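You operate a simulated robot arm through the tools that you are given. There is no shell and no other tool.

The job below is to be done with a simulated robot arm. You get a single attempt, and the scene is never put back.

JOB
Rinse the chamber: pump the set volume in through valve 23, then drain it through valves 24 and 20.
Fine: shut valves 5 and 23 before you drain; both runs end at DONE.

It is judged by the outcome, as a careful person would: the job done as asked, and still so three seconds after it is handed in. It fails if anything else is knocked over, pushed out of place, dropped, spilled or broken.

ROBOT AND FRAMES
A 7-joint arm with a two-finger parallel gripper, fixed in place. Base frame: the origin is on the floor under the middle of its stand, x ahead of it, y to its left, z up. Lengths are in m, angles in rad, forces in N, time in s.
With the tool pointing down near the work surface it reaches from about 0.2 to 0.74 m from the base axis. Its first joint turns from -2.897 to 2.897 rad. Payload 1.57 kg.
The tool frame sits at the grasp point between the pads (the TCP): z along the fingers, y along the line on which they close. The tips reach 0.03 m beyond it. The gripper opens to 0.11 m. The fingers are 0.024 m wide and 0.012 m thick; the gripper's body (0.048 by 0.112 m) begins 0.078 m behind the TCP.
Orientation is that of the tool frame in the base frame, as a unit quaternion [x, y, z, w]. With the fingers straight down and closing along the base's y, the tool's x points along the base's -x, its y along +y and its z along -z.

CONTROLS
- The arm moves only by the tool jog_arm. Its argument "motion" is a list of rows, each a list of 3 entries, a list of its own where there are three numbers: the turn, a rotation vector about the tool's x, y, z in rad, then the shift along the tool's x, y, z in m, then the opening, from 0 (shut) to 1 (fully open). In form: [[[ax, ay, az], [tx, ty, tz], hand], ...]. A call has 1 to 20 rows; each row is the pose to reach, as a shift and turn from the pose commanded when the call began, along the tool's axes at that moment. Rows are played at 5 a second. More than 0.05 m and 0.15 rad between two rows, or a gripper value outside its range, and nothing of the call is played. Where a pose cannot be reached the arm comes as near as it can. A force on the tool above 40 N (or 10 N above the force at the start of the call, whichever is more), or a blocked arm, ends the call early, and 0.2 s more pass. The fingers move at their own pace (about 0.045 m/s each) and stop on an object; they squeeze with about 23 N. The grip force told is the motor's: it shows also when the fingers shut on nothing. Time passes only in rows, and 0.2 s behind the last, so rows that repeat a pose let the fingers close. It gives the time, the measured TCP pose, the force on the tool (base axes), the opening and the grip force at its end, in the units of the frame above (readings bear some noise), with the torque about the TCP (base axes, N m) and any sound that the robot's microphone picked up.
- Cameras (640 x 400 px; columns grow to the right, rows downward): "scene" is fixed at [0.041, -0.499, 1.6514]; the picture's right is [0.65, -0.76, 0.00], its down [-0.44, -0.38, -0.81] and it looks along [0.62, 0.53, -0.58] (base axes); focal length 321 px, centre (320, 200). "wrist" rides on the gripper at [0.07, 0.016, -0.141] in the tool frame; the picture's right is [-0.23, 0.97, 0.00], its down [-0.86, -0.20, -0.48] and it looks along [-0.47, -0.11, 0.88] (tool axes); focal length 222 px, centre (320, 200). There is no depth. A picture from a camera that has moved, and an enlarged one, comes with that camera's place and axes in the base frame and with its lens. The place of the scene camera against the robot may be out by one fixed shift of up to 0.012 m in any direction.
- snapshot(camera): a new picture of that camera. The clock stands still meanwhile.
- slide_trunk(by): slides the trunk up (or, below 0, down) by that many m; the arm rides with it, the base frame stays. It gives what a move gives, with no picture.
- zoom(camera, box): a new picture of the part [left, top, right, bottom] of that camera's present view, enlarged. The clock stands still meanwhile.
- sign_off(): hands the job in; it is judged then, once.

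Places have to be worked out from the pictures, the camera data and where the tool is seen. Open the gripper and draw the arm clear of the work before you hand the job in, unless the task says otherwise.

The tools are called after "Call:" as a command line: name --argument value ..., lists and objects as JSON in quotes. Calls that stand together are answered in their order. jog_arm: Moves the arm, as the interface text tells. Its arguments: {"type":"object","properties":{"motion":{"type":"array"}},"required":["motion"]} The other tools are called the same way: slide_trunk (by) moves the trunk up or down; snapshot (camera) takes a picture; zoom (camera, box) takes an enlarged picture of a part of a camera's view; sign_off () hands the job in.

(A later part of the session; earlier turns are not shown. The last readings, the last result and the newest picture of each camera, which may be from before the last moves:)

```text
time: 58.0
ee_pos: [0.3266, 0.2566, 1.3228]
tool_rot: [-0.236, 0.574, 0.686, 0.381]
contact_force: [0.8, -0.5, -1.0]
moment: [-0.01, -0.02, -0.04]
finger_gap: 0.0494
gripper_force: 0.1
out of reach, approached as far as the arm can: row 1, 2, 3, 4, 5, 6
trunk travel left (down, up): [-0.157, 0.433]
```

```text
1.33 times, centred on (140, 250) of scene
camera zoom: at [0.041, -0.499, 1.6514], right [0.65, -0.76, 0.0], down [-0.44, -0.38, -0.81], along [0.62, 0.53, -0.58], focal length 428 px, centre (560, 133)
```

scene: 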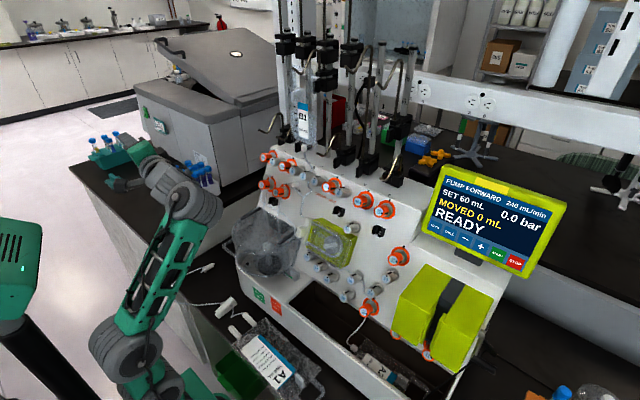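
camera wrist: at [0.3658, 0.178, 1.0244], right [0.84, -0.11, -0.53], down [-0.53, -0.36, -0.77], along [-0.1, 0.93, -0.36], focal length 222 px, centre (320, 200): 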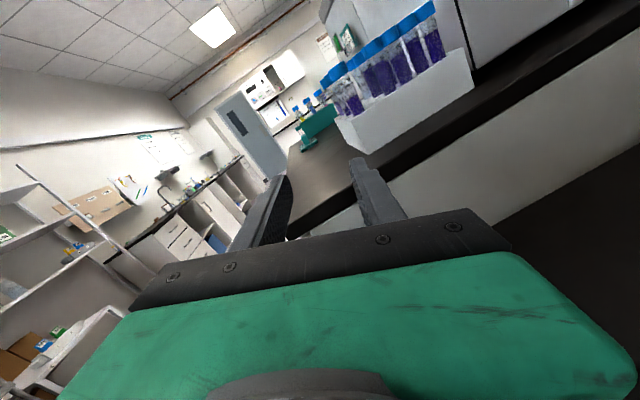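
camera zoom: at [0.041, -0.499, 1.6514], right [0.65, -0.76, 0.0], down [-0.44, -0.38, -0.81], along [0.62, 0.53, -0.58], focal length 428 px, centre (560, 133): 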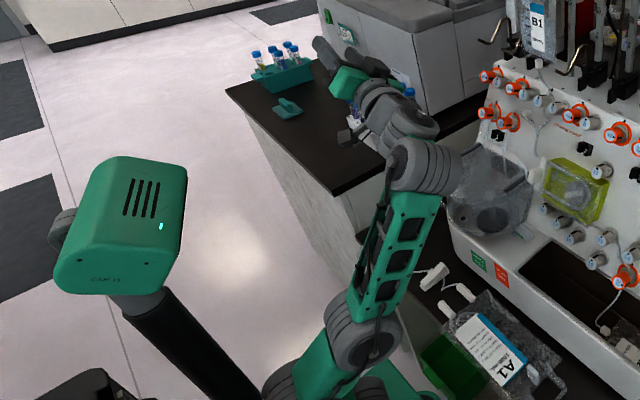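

Now the arm follows much better. I yaw the tool from pointing left back toward the panel about the vertical, keeping the wrist centre roughly fixed, first half now.

Call:
jog_arm --motion '[[[0.0762, -0.0606, -0.0228], [-0.0132, -0.016, -0.0016], 0.45], [[0.1524, -0.1212, -0.0456], [-0.0267, -0.0315, -0.0055], 0.45], [[0.2286, -0.1818, -0.0684], [-0.0402, -0.0462, -0.0117], 0.45], [[0.3048, -0.2424, -0.0912], [-0.0537, -0.0601, -0.0203], 0.45], [[0.381, -0.303, -0.114], [-0.067, -0.0729, -0.031], 0.45], [[0.4572, -0.3636, -0.1368], [-0.0801, -0.0846, -0.0438], 0.45], [[0.5334, -0.4242, -0.1596], [-0.0926, -0.0948, -0.0585], 0.45]]'

Call:
zoom --camera "scene" --box '[20, 60, 300, 400]'

```text
time: 59.6
ee_pos: [0.4489, 0.1814, 1.3222]
tool_rot: [-0.026, 0.621, 0.514, 0.591]
contact_force: [0.7, -0.8, 0.4]
moment: [0.03, -0.02, 0.03]
finger_gap: 0.0496
gripper_force: 0.1
trunk travel left (down, up): [-0.157, 0.433]
```

```text
1.18 times, centred on (160, 230) of scene
camera zoom: at [0.041, -0.499, 1.6514], right [0.65, -0.76, 0.0], down [-0.44, -0.38, -0.81], along [0.62, 0.53, -0.58], focal length 377 px, centre (508, 165)
```

zoom: 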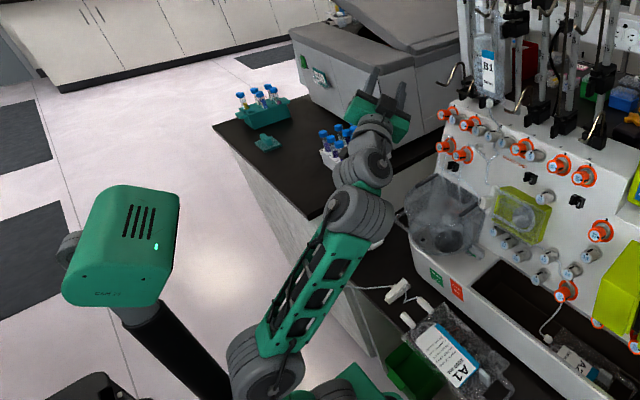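

No warnings, and the hand is now unfolded from the forearm in a natural posture. I rotate the tool onto the panel normal, about 0.95 rad around tool x, keeping the wrist back from the panel.

Call:
jog_arm --motion '[[[0.0953, 0, 0], [0.0009, -0.0219, -0.0032], 0.45], [[0.1906, 0, 0], [0.0018, -0.0436, -0.0087], 0.45], [[0.2859, 0, 0], [0.0027, -0.0647, -0.0165], 0.45], [[0.3812, 0, 0], [0.0036, -0.0853, -0.0265], 0.45], [[0.4765, 0, 0], [0.0045, -0.1051, -0.0385], 0.45], [[0.5718, 0, 0], [0.0054, -0.1238, -0.0525], 0.45], [[0.6671, 0, 0], [0.0063, -0.1413, -0.0684], 0.45], [[0.7624, 0, 0], [0.0072, -0.1573, -0.0862], 0.45], [[0.8577, 0, 0], [0.0081, -0.1718, -0.1056], 0.45], [[0.953, 0, 0], [0.009, -0.1846, -0.1264], 0.45], [[0.953, 0, 0], [0.009, -0.1846, -0.1264], 0.45]]'

Call:
zoom --camera "scene" --box '[20, 60, 300, 400]'

Call:
snapshot --camera "wrist"

```text
time: 62.0
ee_pos: [0.4739, 0.0136, 1.175]
tool_rot: [0.247, 0.787, 0.172, 0.538]
contact_force: [-0.9, -0.2, 0.4]
moment: [-0.02, 0.0, -0.01]
finger_gap: 0.0495
gripper_force: 0.0
trunk travel left (down, up): [-0.157, 0.433]
```

```text
1.18 times, centred on (160, 230) of scene
camera zoom: at [0.041, -0.499, 1.6514], right [0.65, -0.76, 0.0], down [-0.44, -0.38, -0.81], along [0.62, 0.53, -0.58], focal length 377 px, centre (508, 165)
```

zoom: 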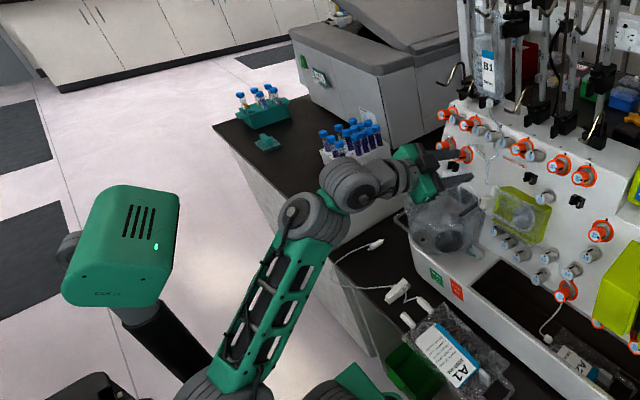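

```text
taken
camera wrist: at [0.3264, 0.0673, 1.1815], right [0.27, 0.67, 0.7], down [-0.23, -0.66, 0.72], along [0.94, -0.35, -0.02], focal length 222 px, centre (320, 200)
```

wrist: 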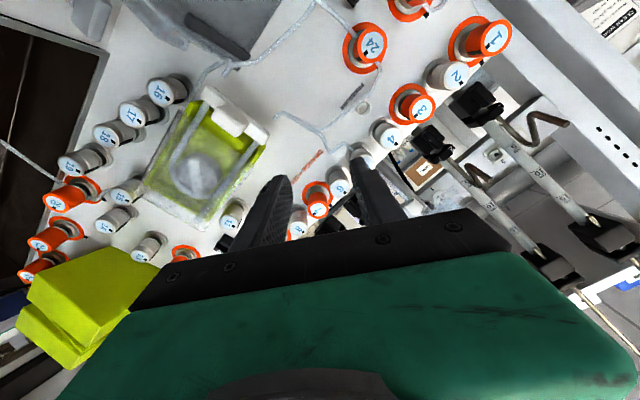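

The arm is now exactly on target with no reach warning, tool along the panel normal: the posture problem is solved. I move sideways to line up with valve 23 about 10 cm out, rolling to a start angle of about 1.0 rad.

Call:
jog_arm --motion '[[[0, 0, 0.065], [0.0203, 0.0207, 0.0031], 0.45], [[0, 0, 0.13], [0.0406, 0.0413, 0.0061], 0.45], [[0, 0, 0.195], [0.0609, 0.062, 0.0092], 0.45], [[0, 0, 0.26], [0.0812, 0.0827, 0.0123], 0.45], [[0, 0, 0.325], [0.1015, 0.1033, 0.0153], 0.45], [[0, 0, 0.39], [0.1218, 0.124, 0.0184], 0.45], [[0, 0, 0.39], [0.1218, 0.124, 0.0184], 0.45]]'

Call:
snapshot --camera "wrist"

Call:
zoom --camera "wrist" --box '[240, 90, 400, 190]'

```text
time: 63.6
ee_pos: [0.4808, 0.1862, 1.1424]
tool_rot: [0.395, 0.724, 0.273, 0.495]
contact_force: [0.0, 0.0, 0.3]
moment: [0.03, 0.0, 0.0]
finger_gap: 0.0496
gripper_force: 0.0
trunk travel left (down, up): [-0.157, 0.433]
```

```text
taken
camera wrist: at [0.3415, 0.2535, 1.1701], right [0.34, 0.33, 0.88], down [-0.34, -0.83, 0.44], along [0.88, -0.45, -0.17], focal length 222 px, centre (320, 200)
```

wrist: 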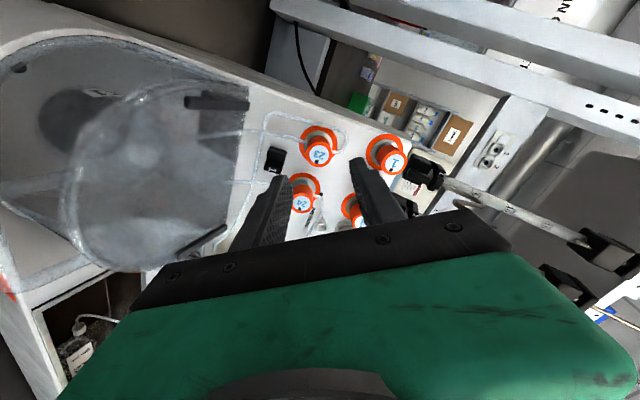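

```text
4.00 times, centred on (320, 140) of wrist
camera zoom: at [0.3415, 0.2535, 1.1701], right [0.34, 0.33, 0.88], down [-0.34, -0.83, 0.44], along [0.88, -0.45, -0.17], focal length 888 px, centre (320, 440)
```

zoom: 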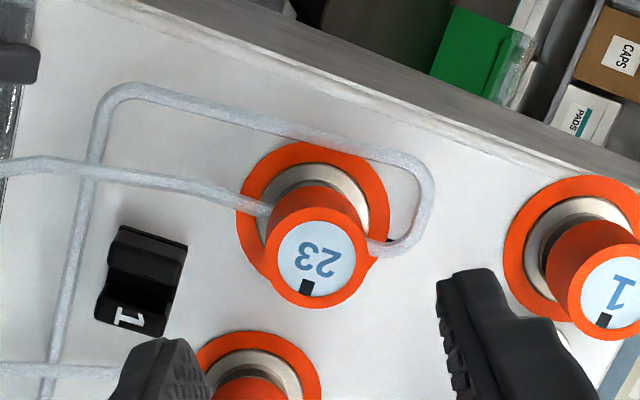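

Valve 23's face sits on the tool axis, with a lateral error of about 1 mm. I advance along the axis, first to 3 cm from the face, then check centring again.

Call:
jog_arm --motion '[[[0, 0, 0], [0, -0.001, 0.017], 0.45], [[0, 0, 0], [0, -0.001, 0.034], 0.45], [[0, 0, 0], [0, -0.001, 0.051], 0.45], [[0, 0, 0], [0, -0.001, 0.067], 0.45], [[0, 0, 0], [0, -0.001, 0.067], 0.45]]'

Call:
zoom --camera "wrist" --box '[220, 100, 420, 225]'

```text
time: 64.8
ee_pos: [0.5441, 0.1863, 1.1167]
tool_rot: [0.394, 0.725, 0.273, 0.494]
contact_force: [-0.2, -0.2, -0.6]
moment: [-0.02, -0.01, 0.03]
finger_gap: 0.0496
gripper_force: 0.1
trunk travel left (down, up): [-0.157, 0.433]
```

```text
3.20 times, centred on (320, 162) of wrist
camera zoom: at [0.4047, 0.2526, 1.1454], right [0.34, 0.33, 0.88], down [-0.34, -0.83, 0.44], along [0.88, -0.45, -0.17], focal length 711 px, centre (320, 320)
```

zoom: 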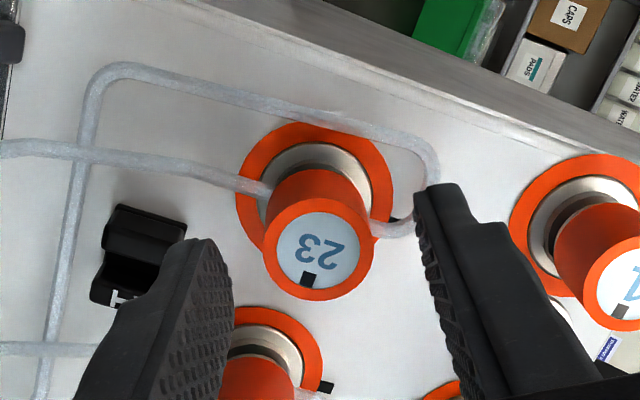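

The fingers straddle knob 23 evenly with tips level with its face. I advance 2 cm more and close on the knob.

Call:
jog_arm --motion '[[[0, 0, 0], [0, 0, 0.01], 0.45], [[0, 0, 0], [0, 0, 0.02], 0.45], [[0, 0, 0], [0, 0, 0.02], 0.45], [[0, 0, 0], [0, 0, 0.02], 0.1], [[0, 0, 0], [0, 0, 0.02], 0.0], [[0, 0, 0], [0, 0, 0.02], 0.0], [[0, 0, 0], [0, 0, 0.02], 0.0]]'

Call:
zoom --camera "wrist" --box '[220, 100, 420, 225]'

```text
time: 66.4
ee_pos: [0.5618, 0.1848, 1.1086]
tool_rot: [0.394, 0.725, 0.272, 0.495]
contact_force: [-1.0, 0.1, -2.1]
moment: [-0.18, 0.73, -0.42]
finger_gap: 0.0271
gripper_force: 37.3
trunk travel left (down, up): [-0.157, 0.433]
```

```text
3.20 times, centred on (320, 162) of wrist
camera zoom: at [0.4226, 0.2528, 1.1377], right [0.34, 0.33, 0.88], down [-0.34, -0.83, 0.45], along [0.88, -0.45, -0.17], focal length 711 px, centre (320, 320)
```

zoom: 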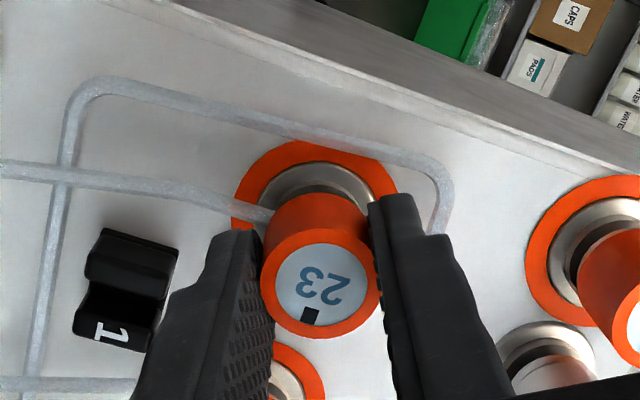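

Gripped: the gap reads 0.027 m on the knob and the side force is small. I turn counter-clockwise (negative about tool z), half way first.

Call:
jog_arm --motion '[[[0, 0, -0.1], [0, 0, 0], 0.0], [[0, 0, -0.2], [0, 0, 0], 0.0], [[0, 0, -0.3], [0, 0, 0], 0.0], [[0, 0, -0.4], [0, 0, 0], 0.0], [[0, 0, -0.5], [0, 0, 0], 0.0], [[0, 0, -0.6], [0, 0, 0], 0.0], [[0, 0, -0.7], [0, 0, 0], 0.0], [[0, 0, -0.8], [0, 0, 0], 0.0]]'

Call:
zoom --camera "wrist" --box '[220, 100, 420, 225]'

```text
time: 68.2
ee_pos: [0.562, 0.1855, 1.1093]
tool_rot: [0.082, 0.821, 0.057, 0.562]
contact_force: [-3.1, -2.6, -4.7]
moment: [-0.25, 1.1, -0.6]
finger_gap: 0.0268
gripper_force: 37.2
trunk travel left (down, up): [-0.157, 0.433]
```

```text
3.20 times, centred on (320, 162) of wrist
camera zoom: at [0.4078, 0.2152, 1.0994], right [0.15, 0.91, 0.39], down [-0.15, -0.37, 0.92], along [0.98, -0.2, 0.09], focal length 711 px, centre (320, 320)
```

zoom: 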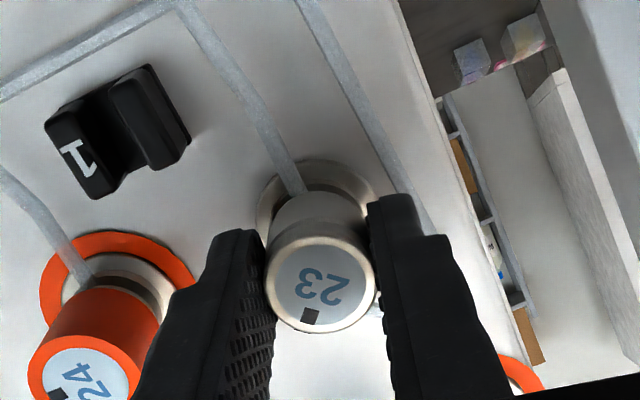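

The knob turns with the gripper and already shows grey (open). I complete the quarter turn.

Call:
jog_arm --motion '[[[0, 0, -0.1], [0, 0, 0], 0.0], [[0, 0, -0.2], [0, 0, 0], 0.0], [[0, 0, -0.3], [0, 0, 0], 0.0], [[0, 0, -0.4], [0, 0, 0], 0.0], [[0, 0, -0.5], [0, 0, 0], 0.0], [[0, 0, -0.6], [0, 0, 0], 0.0], [[0, 0, -0.7], [0, 0, 0], 0.0], [[0, 0, -0.77], [0, 0, 0], 0.0]]'

Call:
zoom --camera "wrist" --box '[220, 100, 420, 225]'

Call:
zoom --camera "scene" --box '[220, 120, 340, 195]'

```text
time: 70.0
ee_pos: [0.5624, 0.1857, 1.1095]
tool_rot: [-0.234, 0.792, -0.156, 0.542]
contact_force: [-0.9, -0.3, -6.3]
moment: [0.66, 0.47, 0.55]
finger_gap: 0.0267
gripper_force: 37.8
trunk travel left (down, up): [-0.157, 0.433]
```

```text
3.20 times, centred on (320, 162) of wrist
camera zoom: at [0.4074, 0.1618, 1.0973], right [-0.13, 0.94, -0.31], down [-0.15, 0.29, 0.95], along [0.98, 0.16, 0.1], focal length 711 px, centre (320, 320)
```

zoom: 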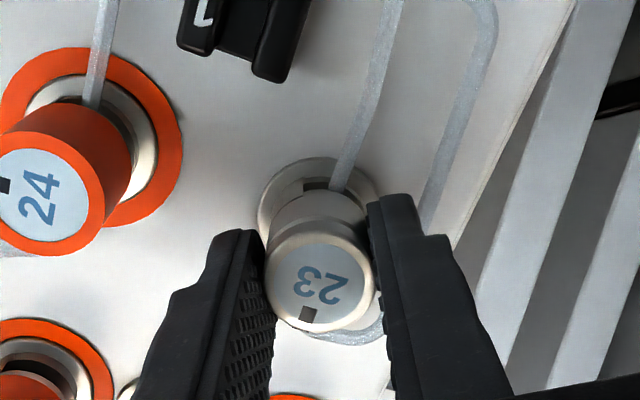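

```text
5.33 times, centred on (280, 158) of scene
camera zoom: at [0.041, -0.499, 1.6514], right [0.65, -0.76, 0.0], down [-0.44, -0.38, -0.81], along [0.62, 0.53, -0.58], focal length 1710 px, centre (533, 427)
```

zoom: 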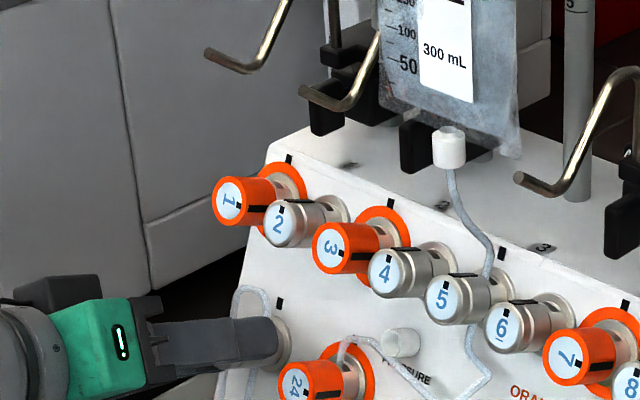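

Valve 23's mark now points up (open) and the torque shows it reached its stop. I release and back straight off.

Call:
jog_arm --motion '[[[0, 0, 0.02], [0, 0, 0], 0.25], [[0, 0, 0.02], [0, 0, 0], 0.45], [[0, 0, 0.02], [0, 0, 0], 0.45], [[0, 0, 0.02], [0, 0, -0.015], 0.45], [[0, 0, 0.02], [0, 0, -0.035], 0.45], [[0, 0, 0.02], [0, 0, -0.06], 0.45], [[0, 0, 0.02], [0, 0, -0.09], 0.45]]'

Call:
zoom --camera "scene" --box '[220, 120, 380, 220]'

Call:
snapshot --camera "wrist"

```text
time: 71.6
ee_pos: [0.4784, 0.1863, 1.1416]
tool_rot: [-0.224, 0.794, -0.151, 0.544]
contact_force: [1.3, -0.9, 0.2]
moment: [0.02, -0.02, 0.04]
finger_gap: 0.0494
gripper_force: 0.2
trunk travel left (down, up): [-0.157, 0.433]
```

```text
4.00 times, centred on (300, 170) of scene
camera zoom: at [0.041, -0.499, 1.6514], right [0.65, -0.76, 0.0], down [-0.44, -0.38, -0.81], along [0.62, 0.53, -0.58], focal length 1283 px, centre (400, 320)
```

zoom: 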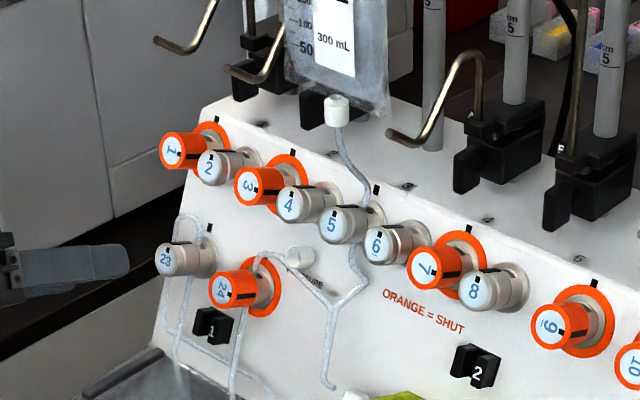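

```text
taken
camera wrist: at [0.323, 0.1628, 1.1292], right [-0.12, 0.95, -0.29], down [-0.14, 0.27, 0.95], along [0.98, 0.15, 0.1], focal length 222 px, centre (320, 200)
```

wrist: 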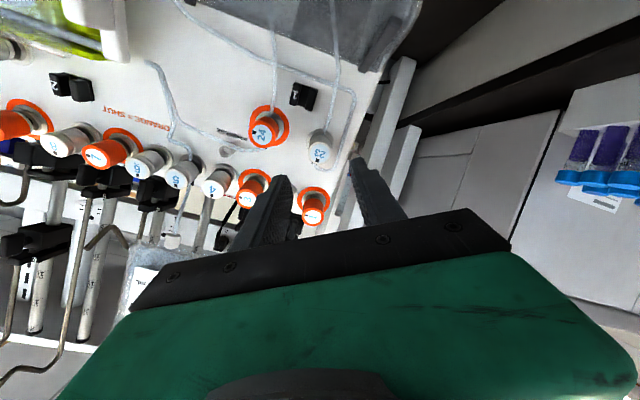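

Valve 23 is open (grey, mark up); 5 is open, 24 and 20 remain shut. Next is START on the screen, roughly at (0.65, -0.48, 1.175). I back away and swing to the right in free space to get a good look at the screen.

Call:
jog_arm --motion '[[[0.0398, 0.0242, 0.0181], [0.0134, -0.0328, -0.0077], 0.4], [[0.0796, 0.0484, 0.0362], [0.0267, -0.0656, -0.0154], 0.35], [[0.1194, 0.0726, 0.0543], [0.0401, -0.0984, -0.0231], 0.3], [[0.1592, 0.0968, 0.0724], [0.0534, -0.1312, -0.0308], 0.2], [[0.199, 0.121, 0.0905], [0.0668, -0.164, -0.0385], 0.1], [[0.2388, 0.1452, 0.1086], [0.0802, -0.1968, -0.0461], 0.0], [[0.2786, 0.1694, 0.1267], [0.0935, -0.2296, -0.0538], 0.0], [[0.3184, 0.1936, 0.1448], [0.1069, -0.2624, -0.0615], 0.0], [[0.3582, 0.2178, 0.1629], [0.1202, -0.2952, -0.0692], 0.0], [[0.398, 0.242, 0.181], [0.1336, -0.328, -0.0769], 0.0], [[0.398, 0.242, 0.181], [0.1336, -0.328, -0.0769], 0.0]]'

Call:
snapshot --camera "wrist"

Call:
snapshot --camera "scene"

```text
time: 74.0
ee_pos: [0.4286, -0.1656, 1.2237]
tool_rot: [-0.022, 0.825, -0.28, 0.49]
contact_force: [0.1, -0.3, -0.1]
moment: [0.02, 0.0, 0.02]
finger_gap: 0.0
gripper_force: 21.0
trunk travel left (down, up): [-0.157, 0.433]
```

```text
taken
camera wrist: at [0.2812, -0.1105, 1.2105], right [0.35, 0.89, -0.29], down [0.0, 0.31, 0.95], along [0.94, -0.34, 0.11], focal length 222 px, centre (320, 200)
```

wrist: 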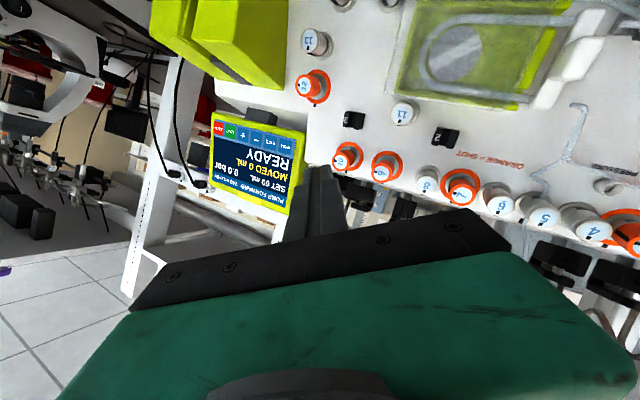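

```text
taken
```

scene: 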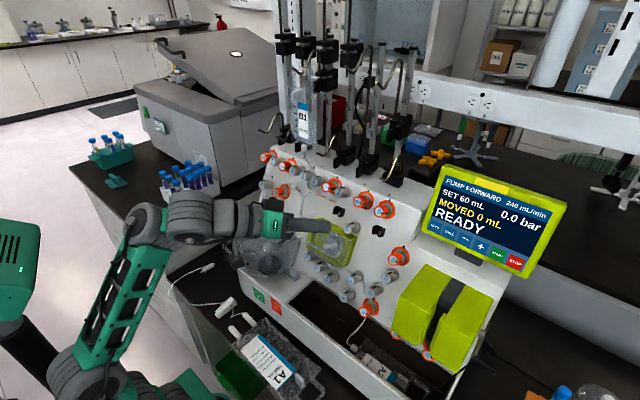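

The wrist camera sees the whole screen now. I zoom in on it to measure the buttons and the tilt.

Call:
zoom --camera "wrist" --box '[190, 95, 330, 225]'

Call:
zoom --camera "scene" --box '[415, 155, 575, 285]'

```text
3.08 times, centred on (260, 160) of wrist
camera zoom: at [0.2812, -0.1105, 1.2105], right [0.35, 0.89, -0.29], down [0.0, 0.31, 0.95], along [0.94, -0.34, 0.11], focal length 684 px, centre (505, 323)
```

zoom: 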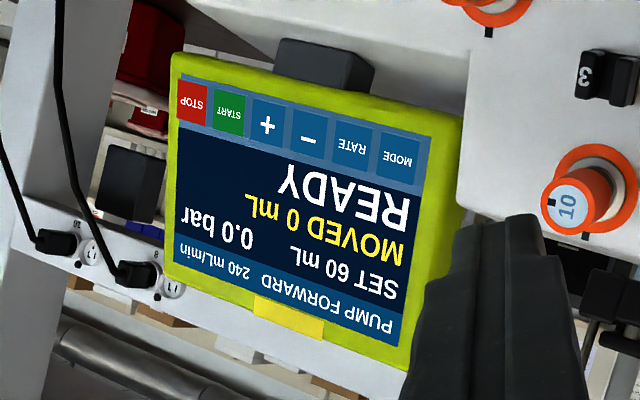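

```text
3.08 times, centred on (495, 220) of scene
camera zoom: at [0.041, -0.499, 1.6514], right [0.65, -0.76, 0.0], down [-0.44, -0.38, -0.81], along [0.62, 0.53, -0.58], focal length 987 px, centre (-218, 138)
```

zoom: 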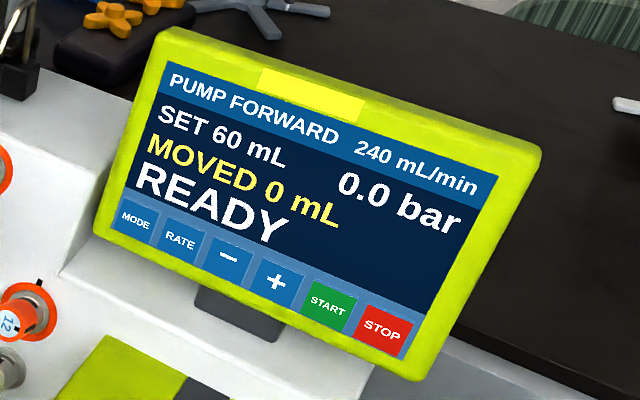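

Triangulation puts START near (0.654, -0.481, 1.178) on a screen tilted about 20° like the panel, facing me. With the fingers shut, I move to about 5 cm in front of it, keeping the present yaw so that one fingertip corner will touch first.

Call:
jog_arm --motion '[[[0, 0, 0], [0.0046, -0.0246, 0.0295], 0.0], [[0, 0, 0], [0.0091, -0.0492, 0.059], 0.0], [[0, 0, 0], [0.0137, -0.0737, 0.0885], 0.0], [[0, 0, 0], [0.0183, -0.0983, 0.118], 0.0], [[0, 0, 0], [0.0228, -0.1229, 0.1474], 0.0], [[0, 0, 0], [0.0274, -0.1475, 0.1769], 0.0], [[0, 0, 0], [0.032, -0.172, 0.2064], 0.0], [[0, 0, 0], [0.0365, -0.1966, 0.2359], 0.0], [[0, 0, 0], [0.0411, -0.2212, 0.2654], 0.0], [[0, 0, 0], [0.0411, -0.2212, 0.2654], 0.0]]'

Call:
snapshot --camera "wrist"

Call:
snapshot --camera "scene"

```text
time: 76.2
ee_pos: [0.5336, -0.4379, 1.1658]
tool_rot: [-0.022, 0.825, -0.281, 0.49]
contact_force: [0.6, -0.3, 0.4]
moment: [0.0, 0.04, -0.01]
finger_gap: 0.0
gripper_force: 21.2
out of reach, approached as far as the arm can: row 7, 8, 9, 10
trunk travel left (down, up): [-0.157, 0.433]
```

```text
taken
camera wrist: at [0.3879, -0.3831, 1.1533], right [0.35, 0.89, -0.29], down [0.0, 0.31, 0.95], along [0.94, -0.34, 0.11], focal length 222 px, centre (320, 200)
```

wrist: 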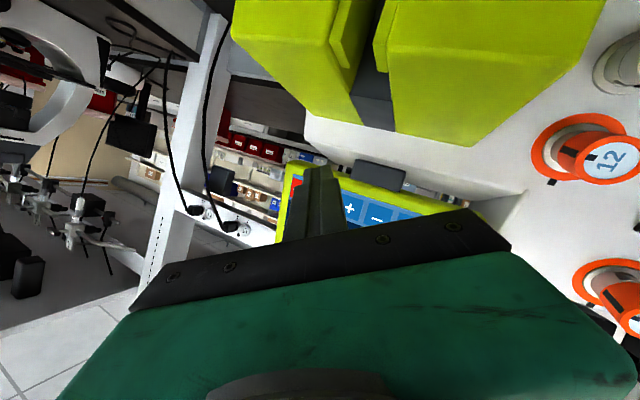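

```text
taken
```

scene: 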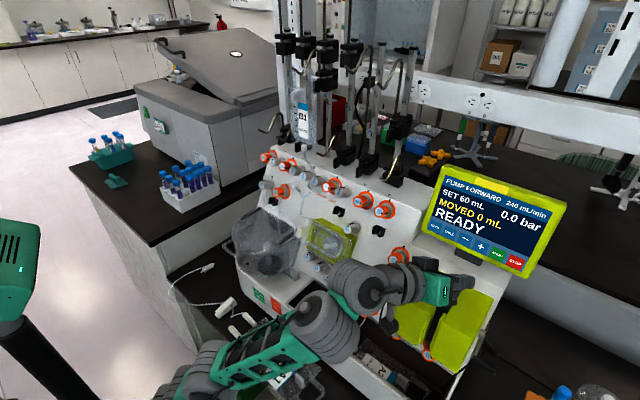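

The target is just out of reach with the shoulder this low. I raise the trunk 0.1 m to shorten the reach. The space above is clear.

Call:
slide_trunk --by 0.12

```text
time: 77.7
ee_pos: [0.5352, -0.4382, 1.2852]
tool_rot: [-0.021, 0.825, -0.281, 0.49]
contact_force: [0.4, -0.2, 0.2]
moment: [0.01, 0.0, -0.01]
finger_gap: 0.0
gripper_force: 21.1
trunk travel left (down, up): [-0.277, 0.313]
```

Now I move to the pre-press point about 5 cm in front of START.

Call:
jog_arm --motion '[[[0, 0, 0], [0.015, 0.0032, 0.02], 0.0], [[0, 0, 0], [0.0301, 0.0063, 0.04], 0.0], [[0, 0, 0], [0.0451, 0.0095, 0.06], 0.0], [[0, 0, 0], [0.0602, 0.0126, 0.0801], 0.0], [[0, 0, 0], [0.0602, 0.0126, 0.0801], 0.0]]'

Call:
snapshot --camera "wrist"

Call:
zoom --camera "scene" --box '[400, 155, 600, 285]'

```text
time: 78.9
ee_pos: [0.5726, -0.4824, 1.2036]
tool_rot: [-0.022, 0.825, -0.28, 0.491]
contact_force: [0.4, -0.8, -0.3]
moment: [-0.03, 0.01, -0.02]
finger_gap: 0.0002
gripper_force: 21.0
trunk travel left (down, up): [-0.277, 0.313]
```

```text
taken
camera wrist: at [0.4258, -0.4268, 1.1902], right [0.35, 0.89, -0.29], down [0.0, 0.31, 0.95], along [0.94, -0.34, 0.11], focal length 222 px, centre (320, 200)
```

wrist: 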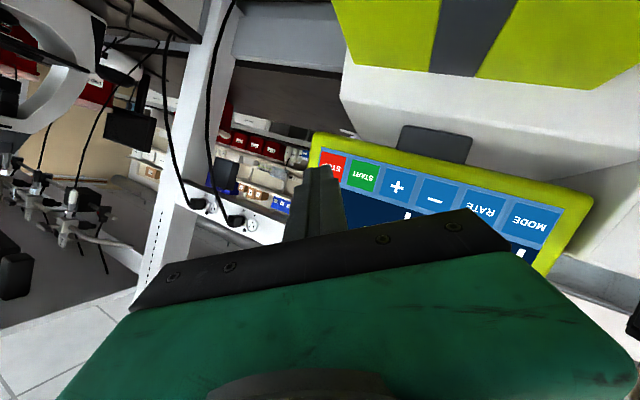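

```text
3.08 times, centred on (500, 220) of scene
camera zoom: at [0.041, -0.499, 1.6514], right [0.65, -0.76, 0.0], down [-0.44, -0.38, -0.81], along [0.62, 0.53, -0.58], focal length 987 px, centre (-234, 138)
```

zoom: 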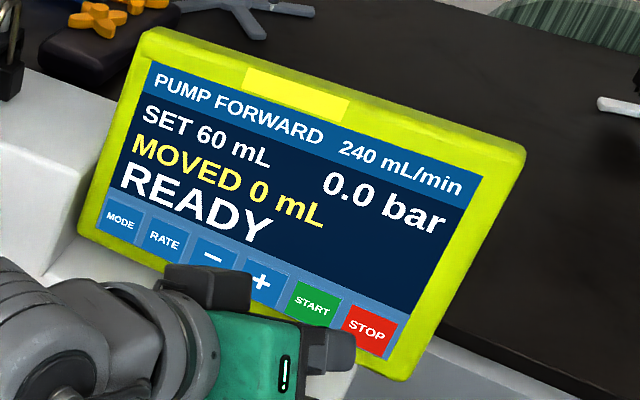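

I zoom the wrist view to refine START's position against the fingertip.

Call:
zoom --camera "wrist" --box '[270, 120, 430, 220]'

```text
4.00 times, centred on (350, 170) of wrist
camera zoom: at [0.4258, -0.4268, 1.1902], right [0.35, 0.89, -0.29], down [0.0, 0.31, 0.95], along [0.94, -0.34, 0.11], focal length 888 px, centre (200, 320)
```

zoom: 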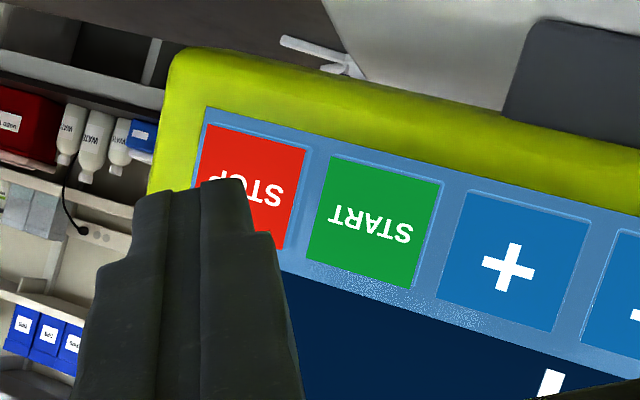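

START's centre is at about (0.643, -0.470, 1.179). I shift about 1 cm left so the leading fingertip corner lines up, and advance 3 cm toward the screen, stopping about 1 cm short.

Call:
jog_arm --motion '[[[0, 0, 0], [-0.002, 0.0077, 0.0073], 0.0], [[0, 0, 0], [-0.0041, 0.0154, 0.0146], 0.0], [[0, 0, 0], [-0.0061, 0.0231, 0.0219], 0.0], [[0, 0, 0], [-0.0061, 0.0231, 0.0219], 0.0]]'

Call:
zoom --camera "wrist" --box '[270, 120, 430, 220]'

Call:
zoom --camera "scene" --box '[440, 200, 560, 285]'

```text
time: 79.9
ee_pos: [0.5988, -0.4701, 1.1883]
tool_rot: [-0.022, 0.825, -0.28, 0.49]
contact_force: [0.1, -0.7, 0.3]
moment: [-0.02, 0.03, -0.01]
finger_gap: 0.0002
gripper_force: 21.2
trunk travel left (down, up): [-0.277, 0.313]
```

```text
4.00 times, centred on (350, 170) of wrist
camera zoom: at [0.4522, -0.4152, 1.1757], right [0.35, 0.89, -0.29], down [0.0, 0.31, 0.95], along [0.94, -0.34, 0.11], focal length 888 px, centre (200, 320)
```

zoom: 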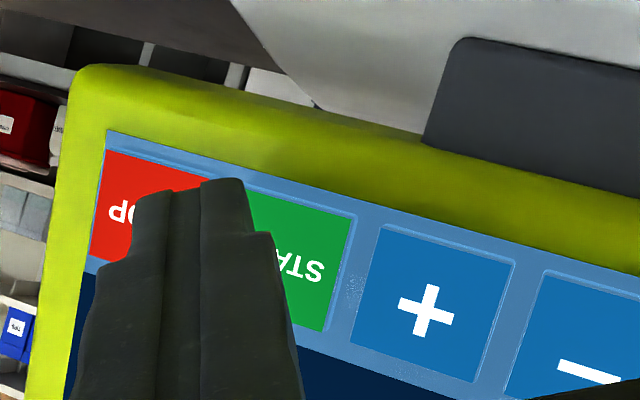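

```text
4.71 times, centred on (500, 242) of scene
camera zoom: at [0.041, -0.499, 1.6514], right [0.65, -0.76, 0.0], down [-0.44, -0.38, -0.81], along [0.62, 0.53, -0.58], focal length 1509 px, centre (-527, 0)
```

zoom: 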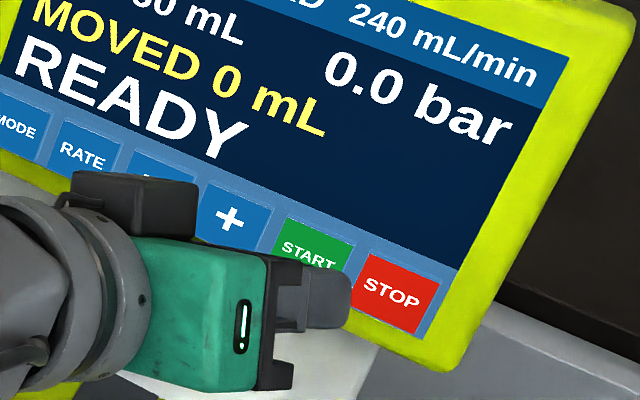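

The leading corner will land within about 2 mm of START's centre. I advance the last centimetre slowly along the screen normal and watch the force.

Call:
jog_arm --motion '[[[0, 0, 0], [-0.0009, 0.0016, 0.0036], 0.0], [[0, 0, 0], [-0.0017, 0.0031, 0.0072], 0.0], [[0, 0, 0], [-0.0022, 0.0039, 0.009], 0.0], [[0, 0, 0], [-0.0026, 0.0047, 0.0107], 0.0]]'

Call:
zoom --camera "wrist" --box '[270, 120, 430, 220]'

Call:
zoom --camera "scene" --box '[415, 155, 575, 285]'

```text
time: 80.9
ee_pos: [0.6107, -0.4695, 1.1844]
tool_rot: [-0.021, 0.825, -0.281, 0.49]
contact_force: [-1.3, 0.4, 1.6]
moment: [0.01, 0.0, 0.01]
finger_gap: 0.0
gripper_force: 21.4
trunk travel left (down, up): [-0.277, 0.313]
heard: click
```

```text
4.00 times, centred on (350, 170) of wrist
camera zoom: at [0.4632, -0.4152, 1.1721], right [0.35, 0.89, -0.29], down [0.0, 0.31, 0.95], along [0.94, -0.34, 0.11], focal length 888 px, centre (200, 320)
```

zoom: 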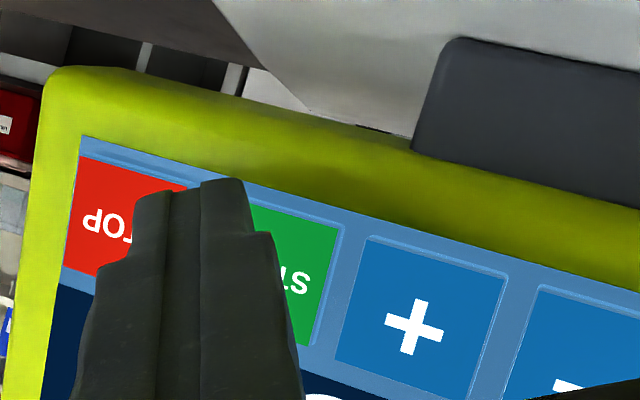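

```text
3.08 times, centred on (495, 220) of scene
camera zoom: at [0.041, -0.499, 1.6514], right [0.65, -0.76, 0.0], down [-0.44, -0.38, -0.81], along [0.62, 0.53, -0.58], focal length 987 px, centre (-218, 138)
```

zoom: 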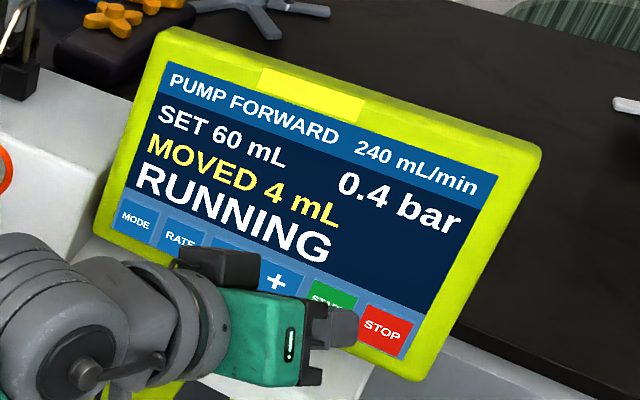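

It clicked and the screen shows RUNNING, 4 mL moved, 0.4 bar. I back off from the screen and let it run.

Call:
jog_arm --motion '[[[0, 0, 0], [0.0043, -0.0078, -0.0179], 0.0], [[0, 0, 0], [0.0086, -0.0155, -0.0358], 0.0], [[0, 0, 0], [0.013, -0.0233, -0.0537], 0.0], [[0, 0, 0], [0.0173, -0.031, -0.0716], 0.0]]'

Call:
snapshot --camera "scene"

```text
time: 81.9
ee_pos: [0.5355, -0.4696, 1.2118]
tool_rot: [-0.021, 0.825, -0.282, 0.49]
contact_force: [0.3, -0.7, -0.3]
moment: [-0.03, 0.01, -0.03]
finger_gap: 0.0
gripper_force: 21.5
trunk travel left (down, up): [-0.277, 0.313]
```

```text
taken
```

scene: 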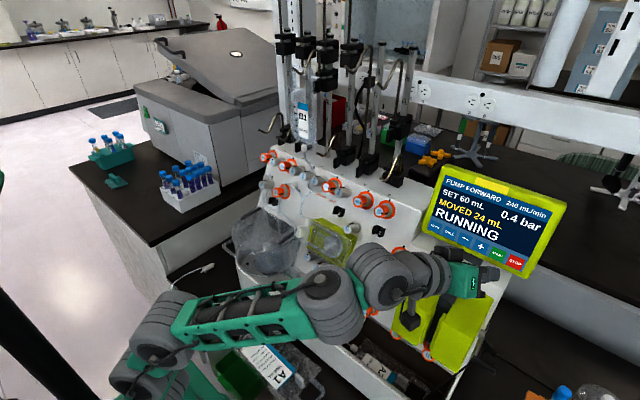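

24 mL after about one second, so it runs quickly. I wait a few seconds and confirm DONE.

Call:
jog_arm --motion '[[[0, 0, 0], [0, 0, -0.01], 0.0], [[0, 0, 0], [0, 0, -0.02], 0.0], [[0, 0, 0], [0, 0, -0.02], 0.0], [[0, 0, 0], [0, 0, -0.02], 0.0], [[0, 0, 0], [0, 0, -0.02], 0.0], [[0, 0, 0], [0, 0, -0.02], 0.0], [[0, 0, 0], [0, 0, -0.02], 0.0], [[0, 0, 0], [0, 0, -0.02], 0.0], [[0, 0, 0], [0, 0, -0.02], 0.0], [[0, 0, 0], [0, 0, -0.02], 0.0], [[0, 0, 0], [0, 0, -0.02], 0.0]]'

Call:
zoom --camera "scene" --box '[415, 155, 575, 285]'

Call:
zoom --camera "scene" --box '[220, 60, 380, 290]'

```text
time: 84.3
ee_pos: [0.5196, -0.4599, 1.2186]
tool_rot: [-0.021, 0.825, -0.281, 0.49]
contact_force: [0.3, -0.1, -0.6]
moment: [0.0, -0.01, 0.01]
finger_gap: 0.0001
gripper_force: 21.3
trunk travel left (down, up): [-0.277, 0.313]
```

```text
3.08 times, centred on (495, 220) of scene
camera zoom: at [0.041, -0.499, 1.6514], right [0.65, -0.76, 0.0], down [-0.44, -0.38, -0.81], along [0.62, 0.53, -0.58], focal length 987 px, centre (-218, 138)
```

zoom: 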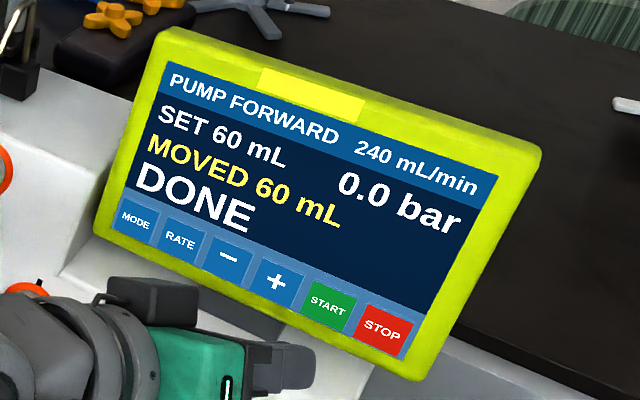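

```text
1.74 times, centred on (300, 175) of scene
camera zoom: at [0.041, -0.499, 1.6514], right [0.65, -0.76, 0.0], down [-0.44, -0.38, -0.81], along [0.62, 0.53, -0.58], focal length 558 px, centre (355, 244)
```

zoom: 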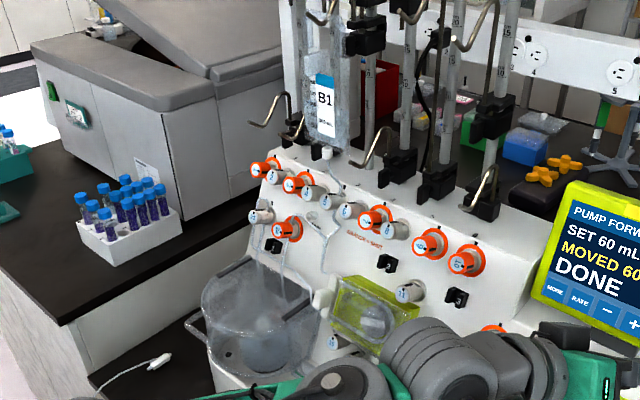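

DONE at 60 mL and the chamber holds water. Next I shut valve 5, then 23. I move back left to a point about 12 cm in front of valve 5 and square up to the panel.

Call:
jog_arm --motion '[[[-0.0332, -0.0202, -0.0151], [-0.012, 0.0341, -0.02], 0.0], [[-0.0663, -0.0403, -0.0302], [-0.0241, 0.0681, -0.04], 0.0], [[-0.0995, -0.0605, -0.0453], [-0.0362, 0.1022, -0.06], 0.0], [[-0.1327, -0.0807, -0.0603], [-0.0482, 0.1363, -0.0799], 0.0], [[-0.1658, -0.1008, -0.0754], [-0.0602, 0.1703, -0.0999], 0.0], [[-0.199, -0.121, -0.0905], [-0.0723, 0.2044, -0.1199], 0.05], [[-0.2322, -0.1412, -0.1056], [-0.0844, 0.2385, -0.1399], 0.1], [[-0.2653, -0.1613, -0.1207], [-0.0964, 0.2725, -0.1599], 0.2], [[-0.2985, -0.1815, -0.1358], [-0.1084, 0.3066, -0.1798], 0.3], [[-0.3317, -0.2017, -0.1508], [-0.1205, 0.3407, -0.1998], 0.33], [[-0.3648, -0.2218, -0.1659], [-0.1326, 0.3747, -0.2198], 0.33], [[-0.398, -0.242, -0.181], [-0.1446, 0.4088, -0.2398], 0.33], [[-0.398, -0.242, -0.181], [-0.1446, 0.4088, -0.2398], 0.33]]'

Call:
snapshot --camera "wrist"

```text
time: 87.1
ee_pos: [0.4984, 0.034, 1.2175]
tool_rot: [-0.227, 0.797, -0.151, 0.539]
contact_force: [0.1, -0.8, 0.5]
moment: [-0.01, 0.0, -0.01]
finger_gap: 0.0363
gripper_force: 0.0
trunk travel left (down, up): [-0.277, 0.313]
```

```text
taken
camera wrist: at [0.3427, 0.0122, 1.207], right [-0.12, 0.95, -0.29], down [-0.13, 0.28, 0.95], along [0.98, 0.15, 0.09], focal length 222 px, centre (320, 200)
```

wrist: 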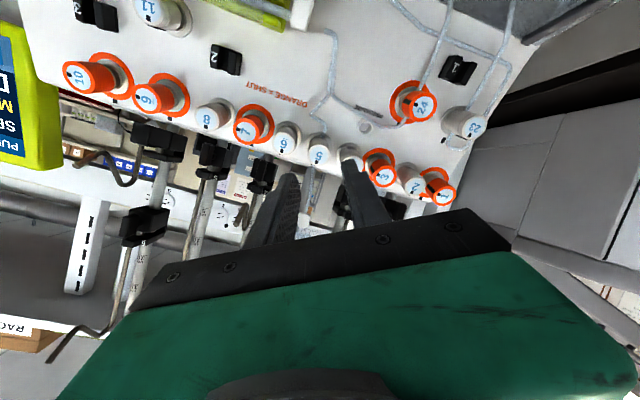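

Squared up in front of valve 5 with no warnings. I roll the gripper to -2.36 rad so the fingers will straddle knob 5 diagonally (upper-left / lower-right) and can sweep a quarter turn without hitting 4 or 6.

Call:
jog_arm --motion '[[[0, 0, -0.14], [0, 0, 0], 0.33], [[0, 0, -0.28], [0, 0, 0], 0.33], [[0, 0, -0.42], [0, 0, 0], 0.33], [[0, 0, -0.56], [0, 0, 0], 0.33], [[0, 0, -0.7], [0, 0, 0], 0.33], [[0, 0, -0.84], [0, 0, 0], 0.33], [[0, 0, -0.98], [0, 0, 0], 0.33], [[0, 0, -1.12], [0, 0, 0], 0.33], [[0, 0, -1.26], [0, 0, 0], 0.33], [[0, 0, -1.4], [0, 0, 0], 0.33], [[0, 0, -1.54], [0, 0, 0], 0.33], [[0, 0, -1.68], [0, 0, 0], 0.33], [[0, 0, -1.81], [0, 0, 0], 0.33], [[0, 0, -1.81], [0, 0, 0], 0.33]]'

Call:
snapshot --camera "wrist"

Call:
zoom --camera "wrist" --box '[240, 90, 400, 190]'

```text
time: 90.1
ee_pos: [0.4996, 0.0351, 1.2177]
tool_rot: [0.767, -0.312, 0.517, -0.214]
contact_force: [0.0, 0.2, 0.5]
moment: [-0.03, 0.0, -0.01]
finger_gap: 0.0362
gripper_force: 0.0
trunk travel left (down, up): [-0.277, 0.313]
```

```text
taken
camera wrist: at [0.3837, -0.0254, 1.3046], right [-0.31, -0.53, -0.78], down [-0.62, 0.74, -0.25], along [0.72, 0.41, -0.56], focal length 222 px, centre (320, 200)
```

wrist: 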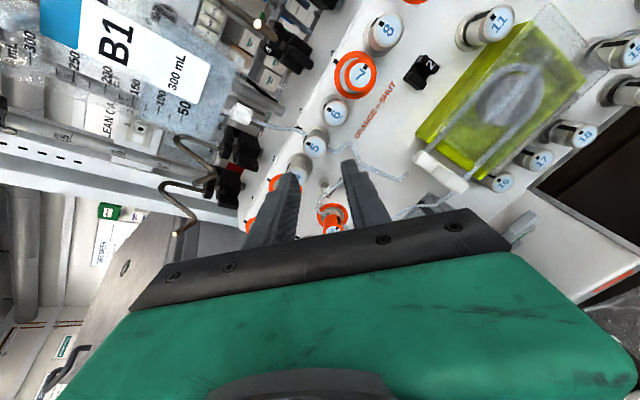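

```text
4.00 times, centred on (320, 140) of wrist
camera zoom: at [0.3837, -0.0254, 1.3046], right [-0.31, -0.53, -0.78], down [-0.62, 0.74, -0.25], along [0.72, 0.41, -0.56], focal length 888 px, centre (320, 440)
```

zoom: 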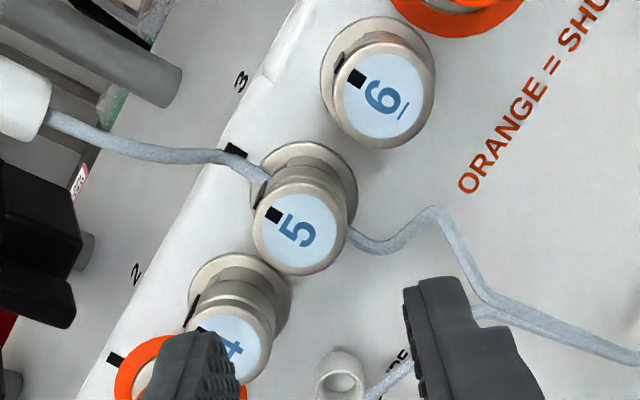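

Roll reached without trouble. Knob 5's face is about 6 mm off the tool axis in tool -y, so I correct that while advancing to 4 cm before its face, then re-check.

Call:
jog_arm --motion '[[[0, 0, 0], [0.0019, -0.0058, 0.015], 0.33], [[0, 0, 0], [0.0019, -0.0058, 0.035], 0.33], [[0, 0, 0], [0.0019, -0.0058, 0.055], 0.33], [[0, 0, 0], [0.0019, -0.0058, 0.075], 0.33], [[0, 0, 0], [0.0019, -0.0058, 0.075], 0.33]]'

Call:
zoom --camera "wrist" --box '[220, 100, 420, 225]'

Call:
zoom --camera "scene" --box '[240, 90, 400, 190]'

```text
time: 91.3
ee_pos: [0.5684, 0.0377, 1.2025]
tool_rot: [0.764, -0.314, 0.521, -0.217]
contact_force: [0.0, 0.2, 0.5]
moment: [0.0, -0.02, 0.02]
finger_gap: 0.0364
gripper_force: 0.1
trunk travel left (down, up): [-0.277, 0.313]
```

```text
3.20 times, centred on (320, 162) of wrist
camera zoom: at [0.4511, -0.0238, 1.2869], right [-0.3, -0.53, -0.79], down [-0.62, 0.74, -0.26], along [0.72, 0.41, -0.55], focal length 711 px, centre (320, 320)
```

zoom: 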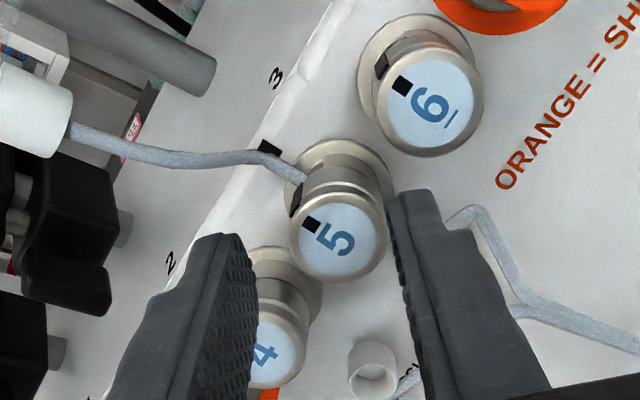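

```text
4.00 times, centred on (320, 140) of scene
camera zoom: at [0.041, -0.499, 1.6514], right [0.65, -0.76, 0.0], down [-0.44, -0.38, -0.81], along [0.62, 0.53, -0.58], focal length 1283 px, centre (320, 440)
```

zoom: 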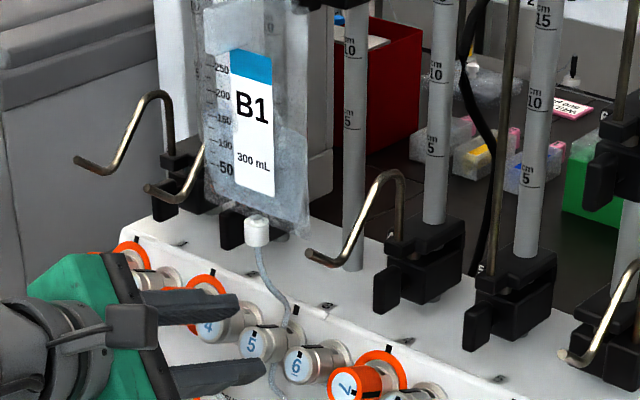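

The tool sits about 6 mm too high relative to knob 5: the knob appears nearer the right-hand finger. I correct in place before advancing.

Call:
jog_arm --motion '[[[0, 0, 0], [-0.002, 0.0022, 0], 0.33], [[0, 0, 0], [-0.004, 0.0045, 0], 0.33], [[0, 0, 0], [-0.004, 0.0045, 0], 0.33], [[0, 0, 0], [-0.004, 0.0045, 0], 0.33]]'

Call:
zoom --camera "wrist" --box '[220, 100, 420, 225]'

```text
time: 92.3
ee_pos: [0.5651, 0.0368, 1.1955]
tool_rot: [0.763, -0.314, 0.521, -0.218]
contact_force: [0.6, 0.7, 0.2]
moment: [-0.01, -0.04, 0.03]
finger_gap: 0.0361
gripper_force: 0.1
trunk travel left (down, up): [-0.277, 0.313]
```

```text
3.20 times, centred on (320, 162) of wrist
camera zoom: at [0.4488, -0.024, 1.281], right [-0.3, -0.53, -0.79], down [-0.62, 0.74, -0.26], along [0.72, 0.41, -0.55], focal length 711 px, centre (320, 320)
```

zoom: 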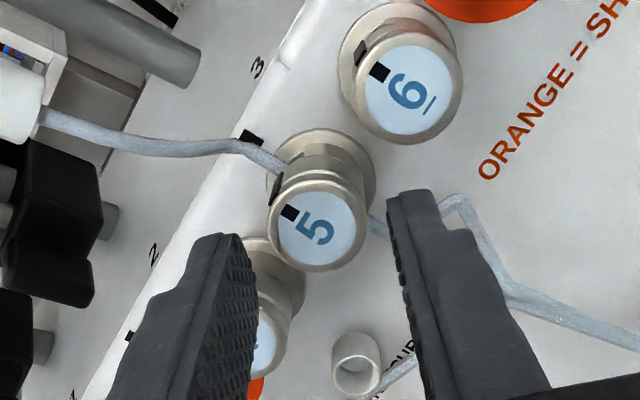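

Now knob 5 is centred between the fingers within about 1 mm. I advance 2.8 cm so the tips overlap the knob by about 13 mm, still open, and check clearance to 4, 6 and the tube.

Call:
jog_arm --motion '[[[0, 0, 0], [0, 0, 0.01], 0.33], [[0, 0, 0], [0, 0, 0.02], 0.33], [[0, 0, 0], [0, 0, 0.028], 0.33], [[0, 0, 0], [0, 0, 0.028], 0.33]]'

Call:
zoom --camera "wrist" --box '[220, 100, 420, 225]'

Call:
zoom --camera "scene" --box '[260, 130, 380, 205]'

```text
time: 93.3
ee_pos: [0.5919, 0.0381, 1.1849]
tool_rot: [0.763, -0.315, 0.521, -0.217]
contact_force: [0.1, 0.1, -0.4]
moment: [0.03, -0.03, -0.01]
finger_gap: 0.0362
gripper_force: 0.1
trunk travel left (down, up): [-0.277, 0.313]
```

```text
3.20 times, centred on (320, 162) of wrist
camera zoom: at [0.4751, -0.0238, 1.2711], right [-0.3, -0.53, -0.79], down [-0.62, 0.74, -0.26], along [0.72, 0.41, -0.55], focal length 711 px, centre (320, 320)
```

zoom: 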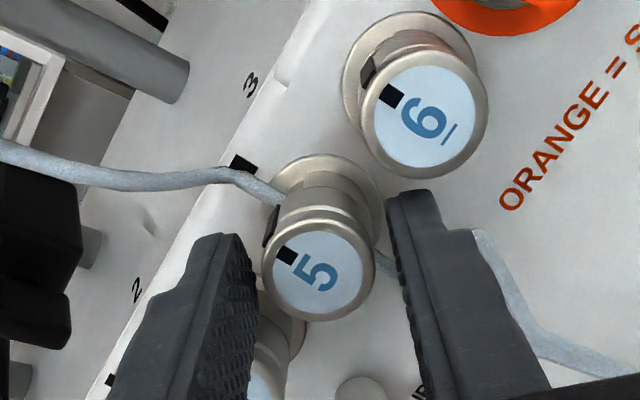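

```text
5.33 times, centred on (320, 168) of scene
camera zoom: at [0.041, -0.499, 1.6514], right [0.65, -0.76, 0.0], down [-0.44, -0.38, -0.81], along [0.62, 0.53, -0.58], focal length 1710 px, centre (320, 373)
```

zoom: 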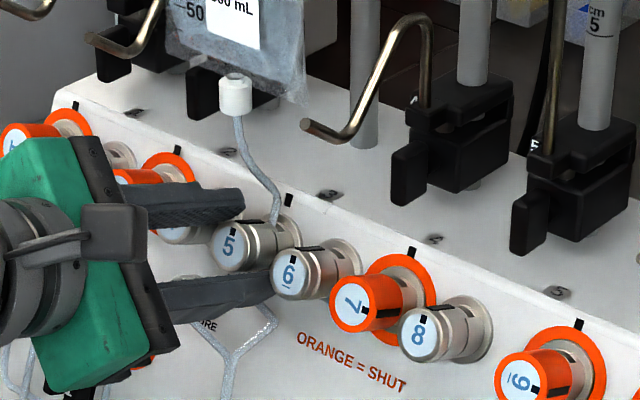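

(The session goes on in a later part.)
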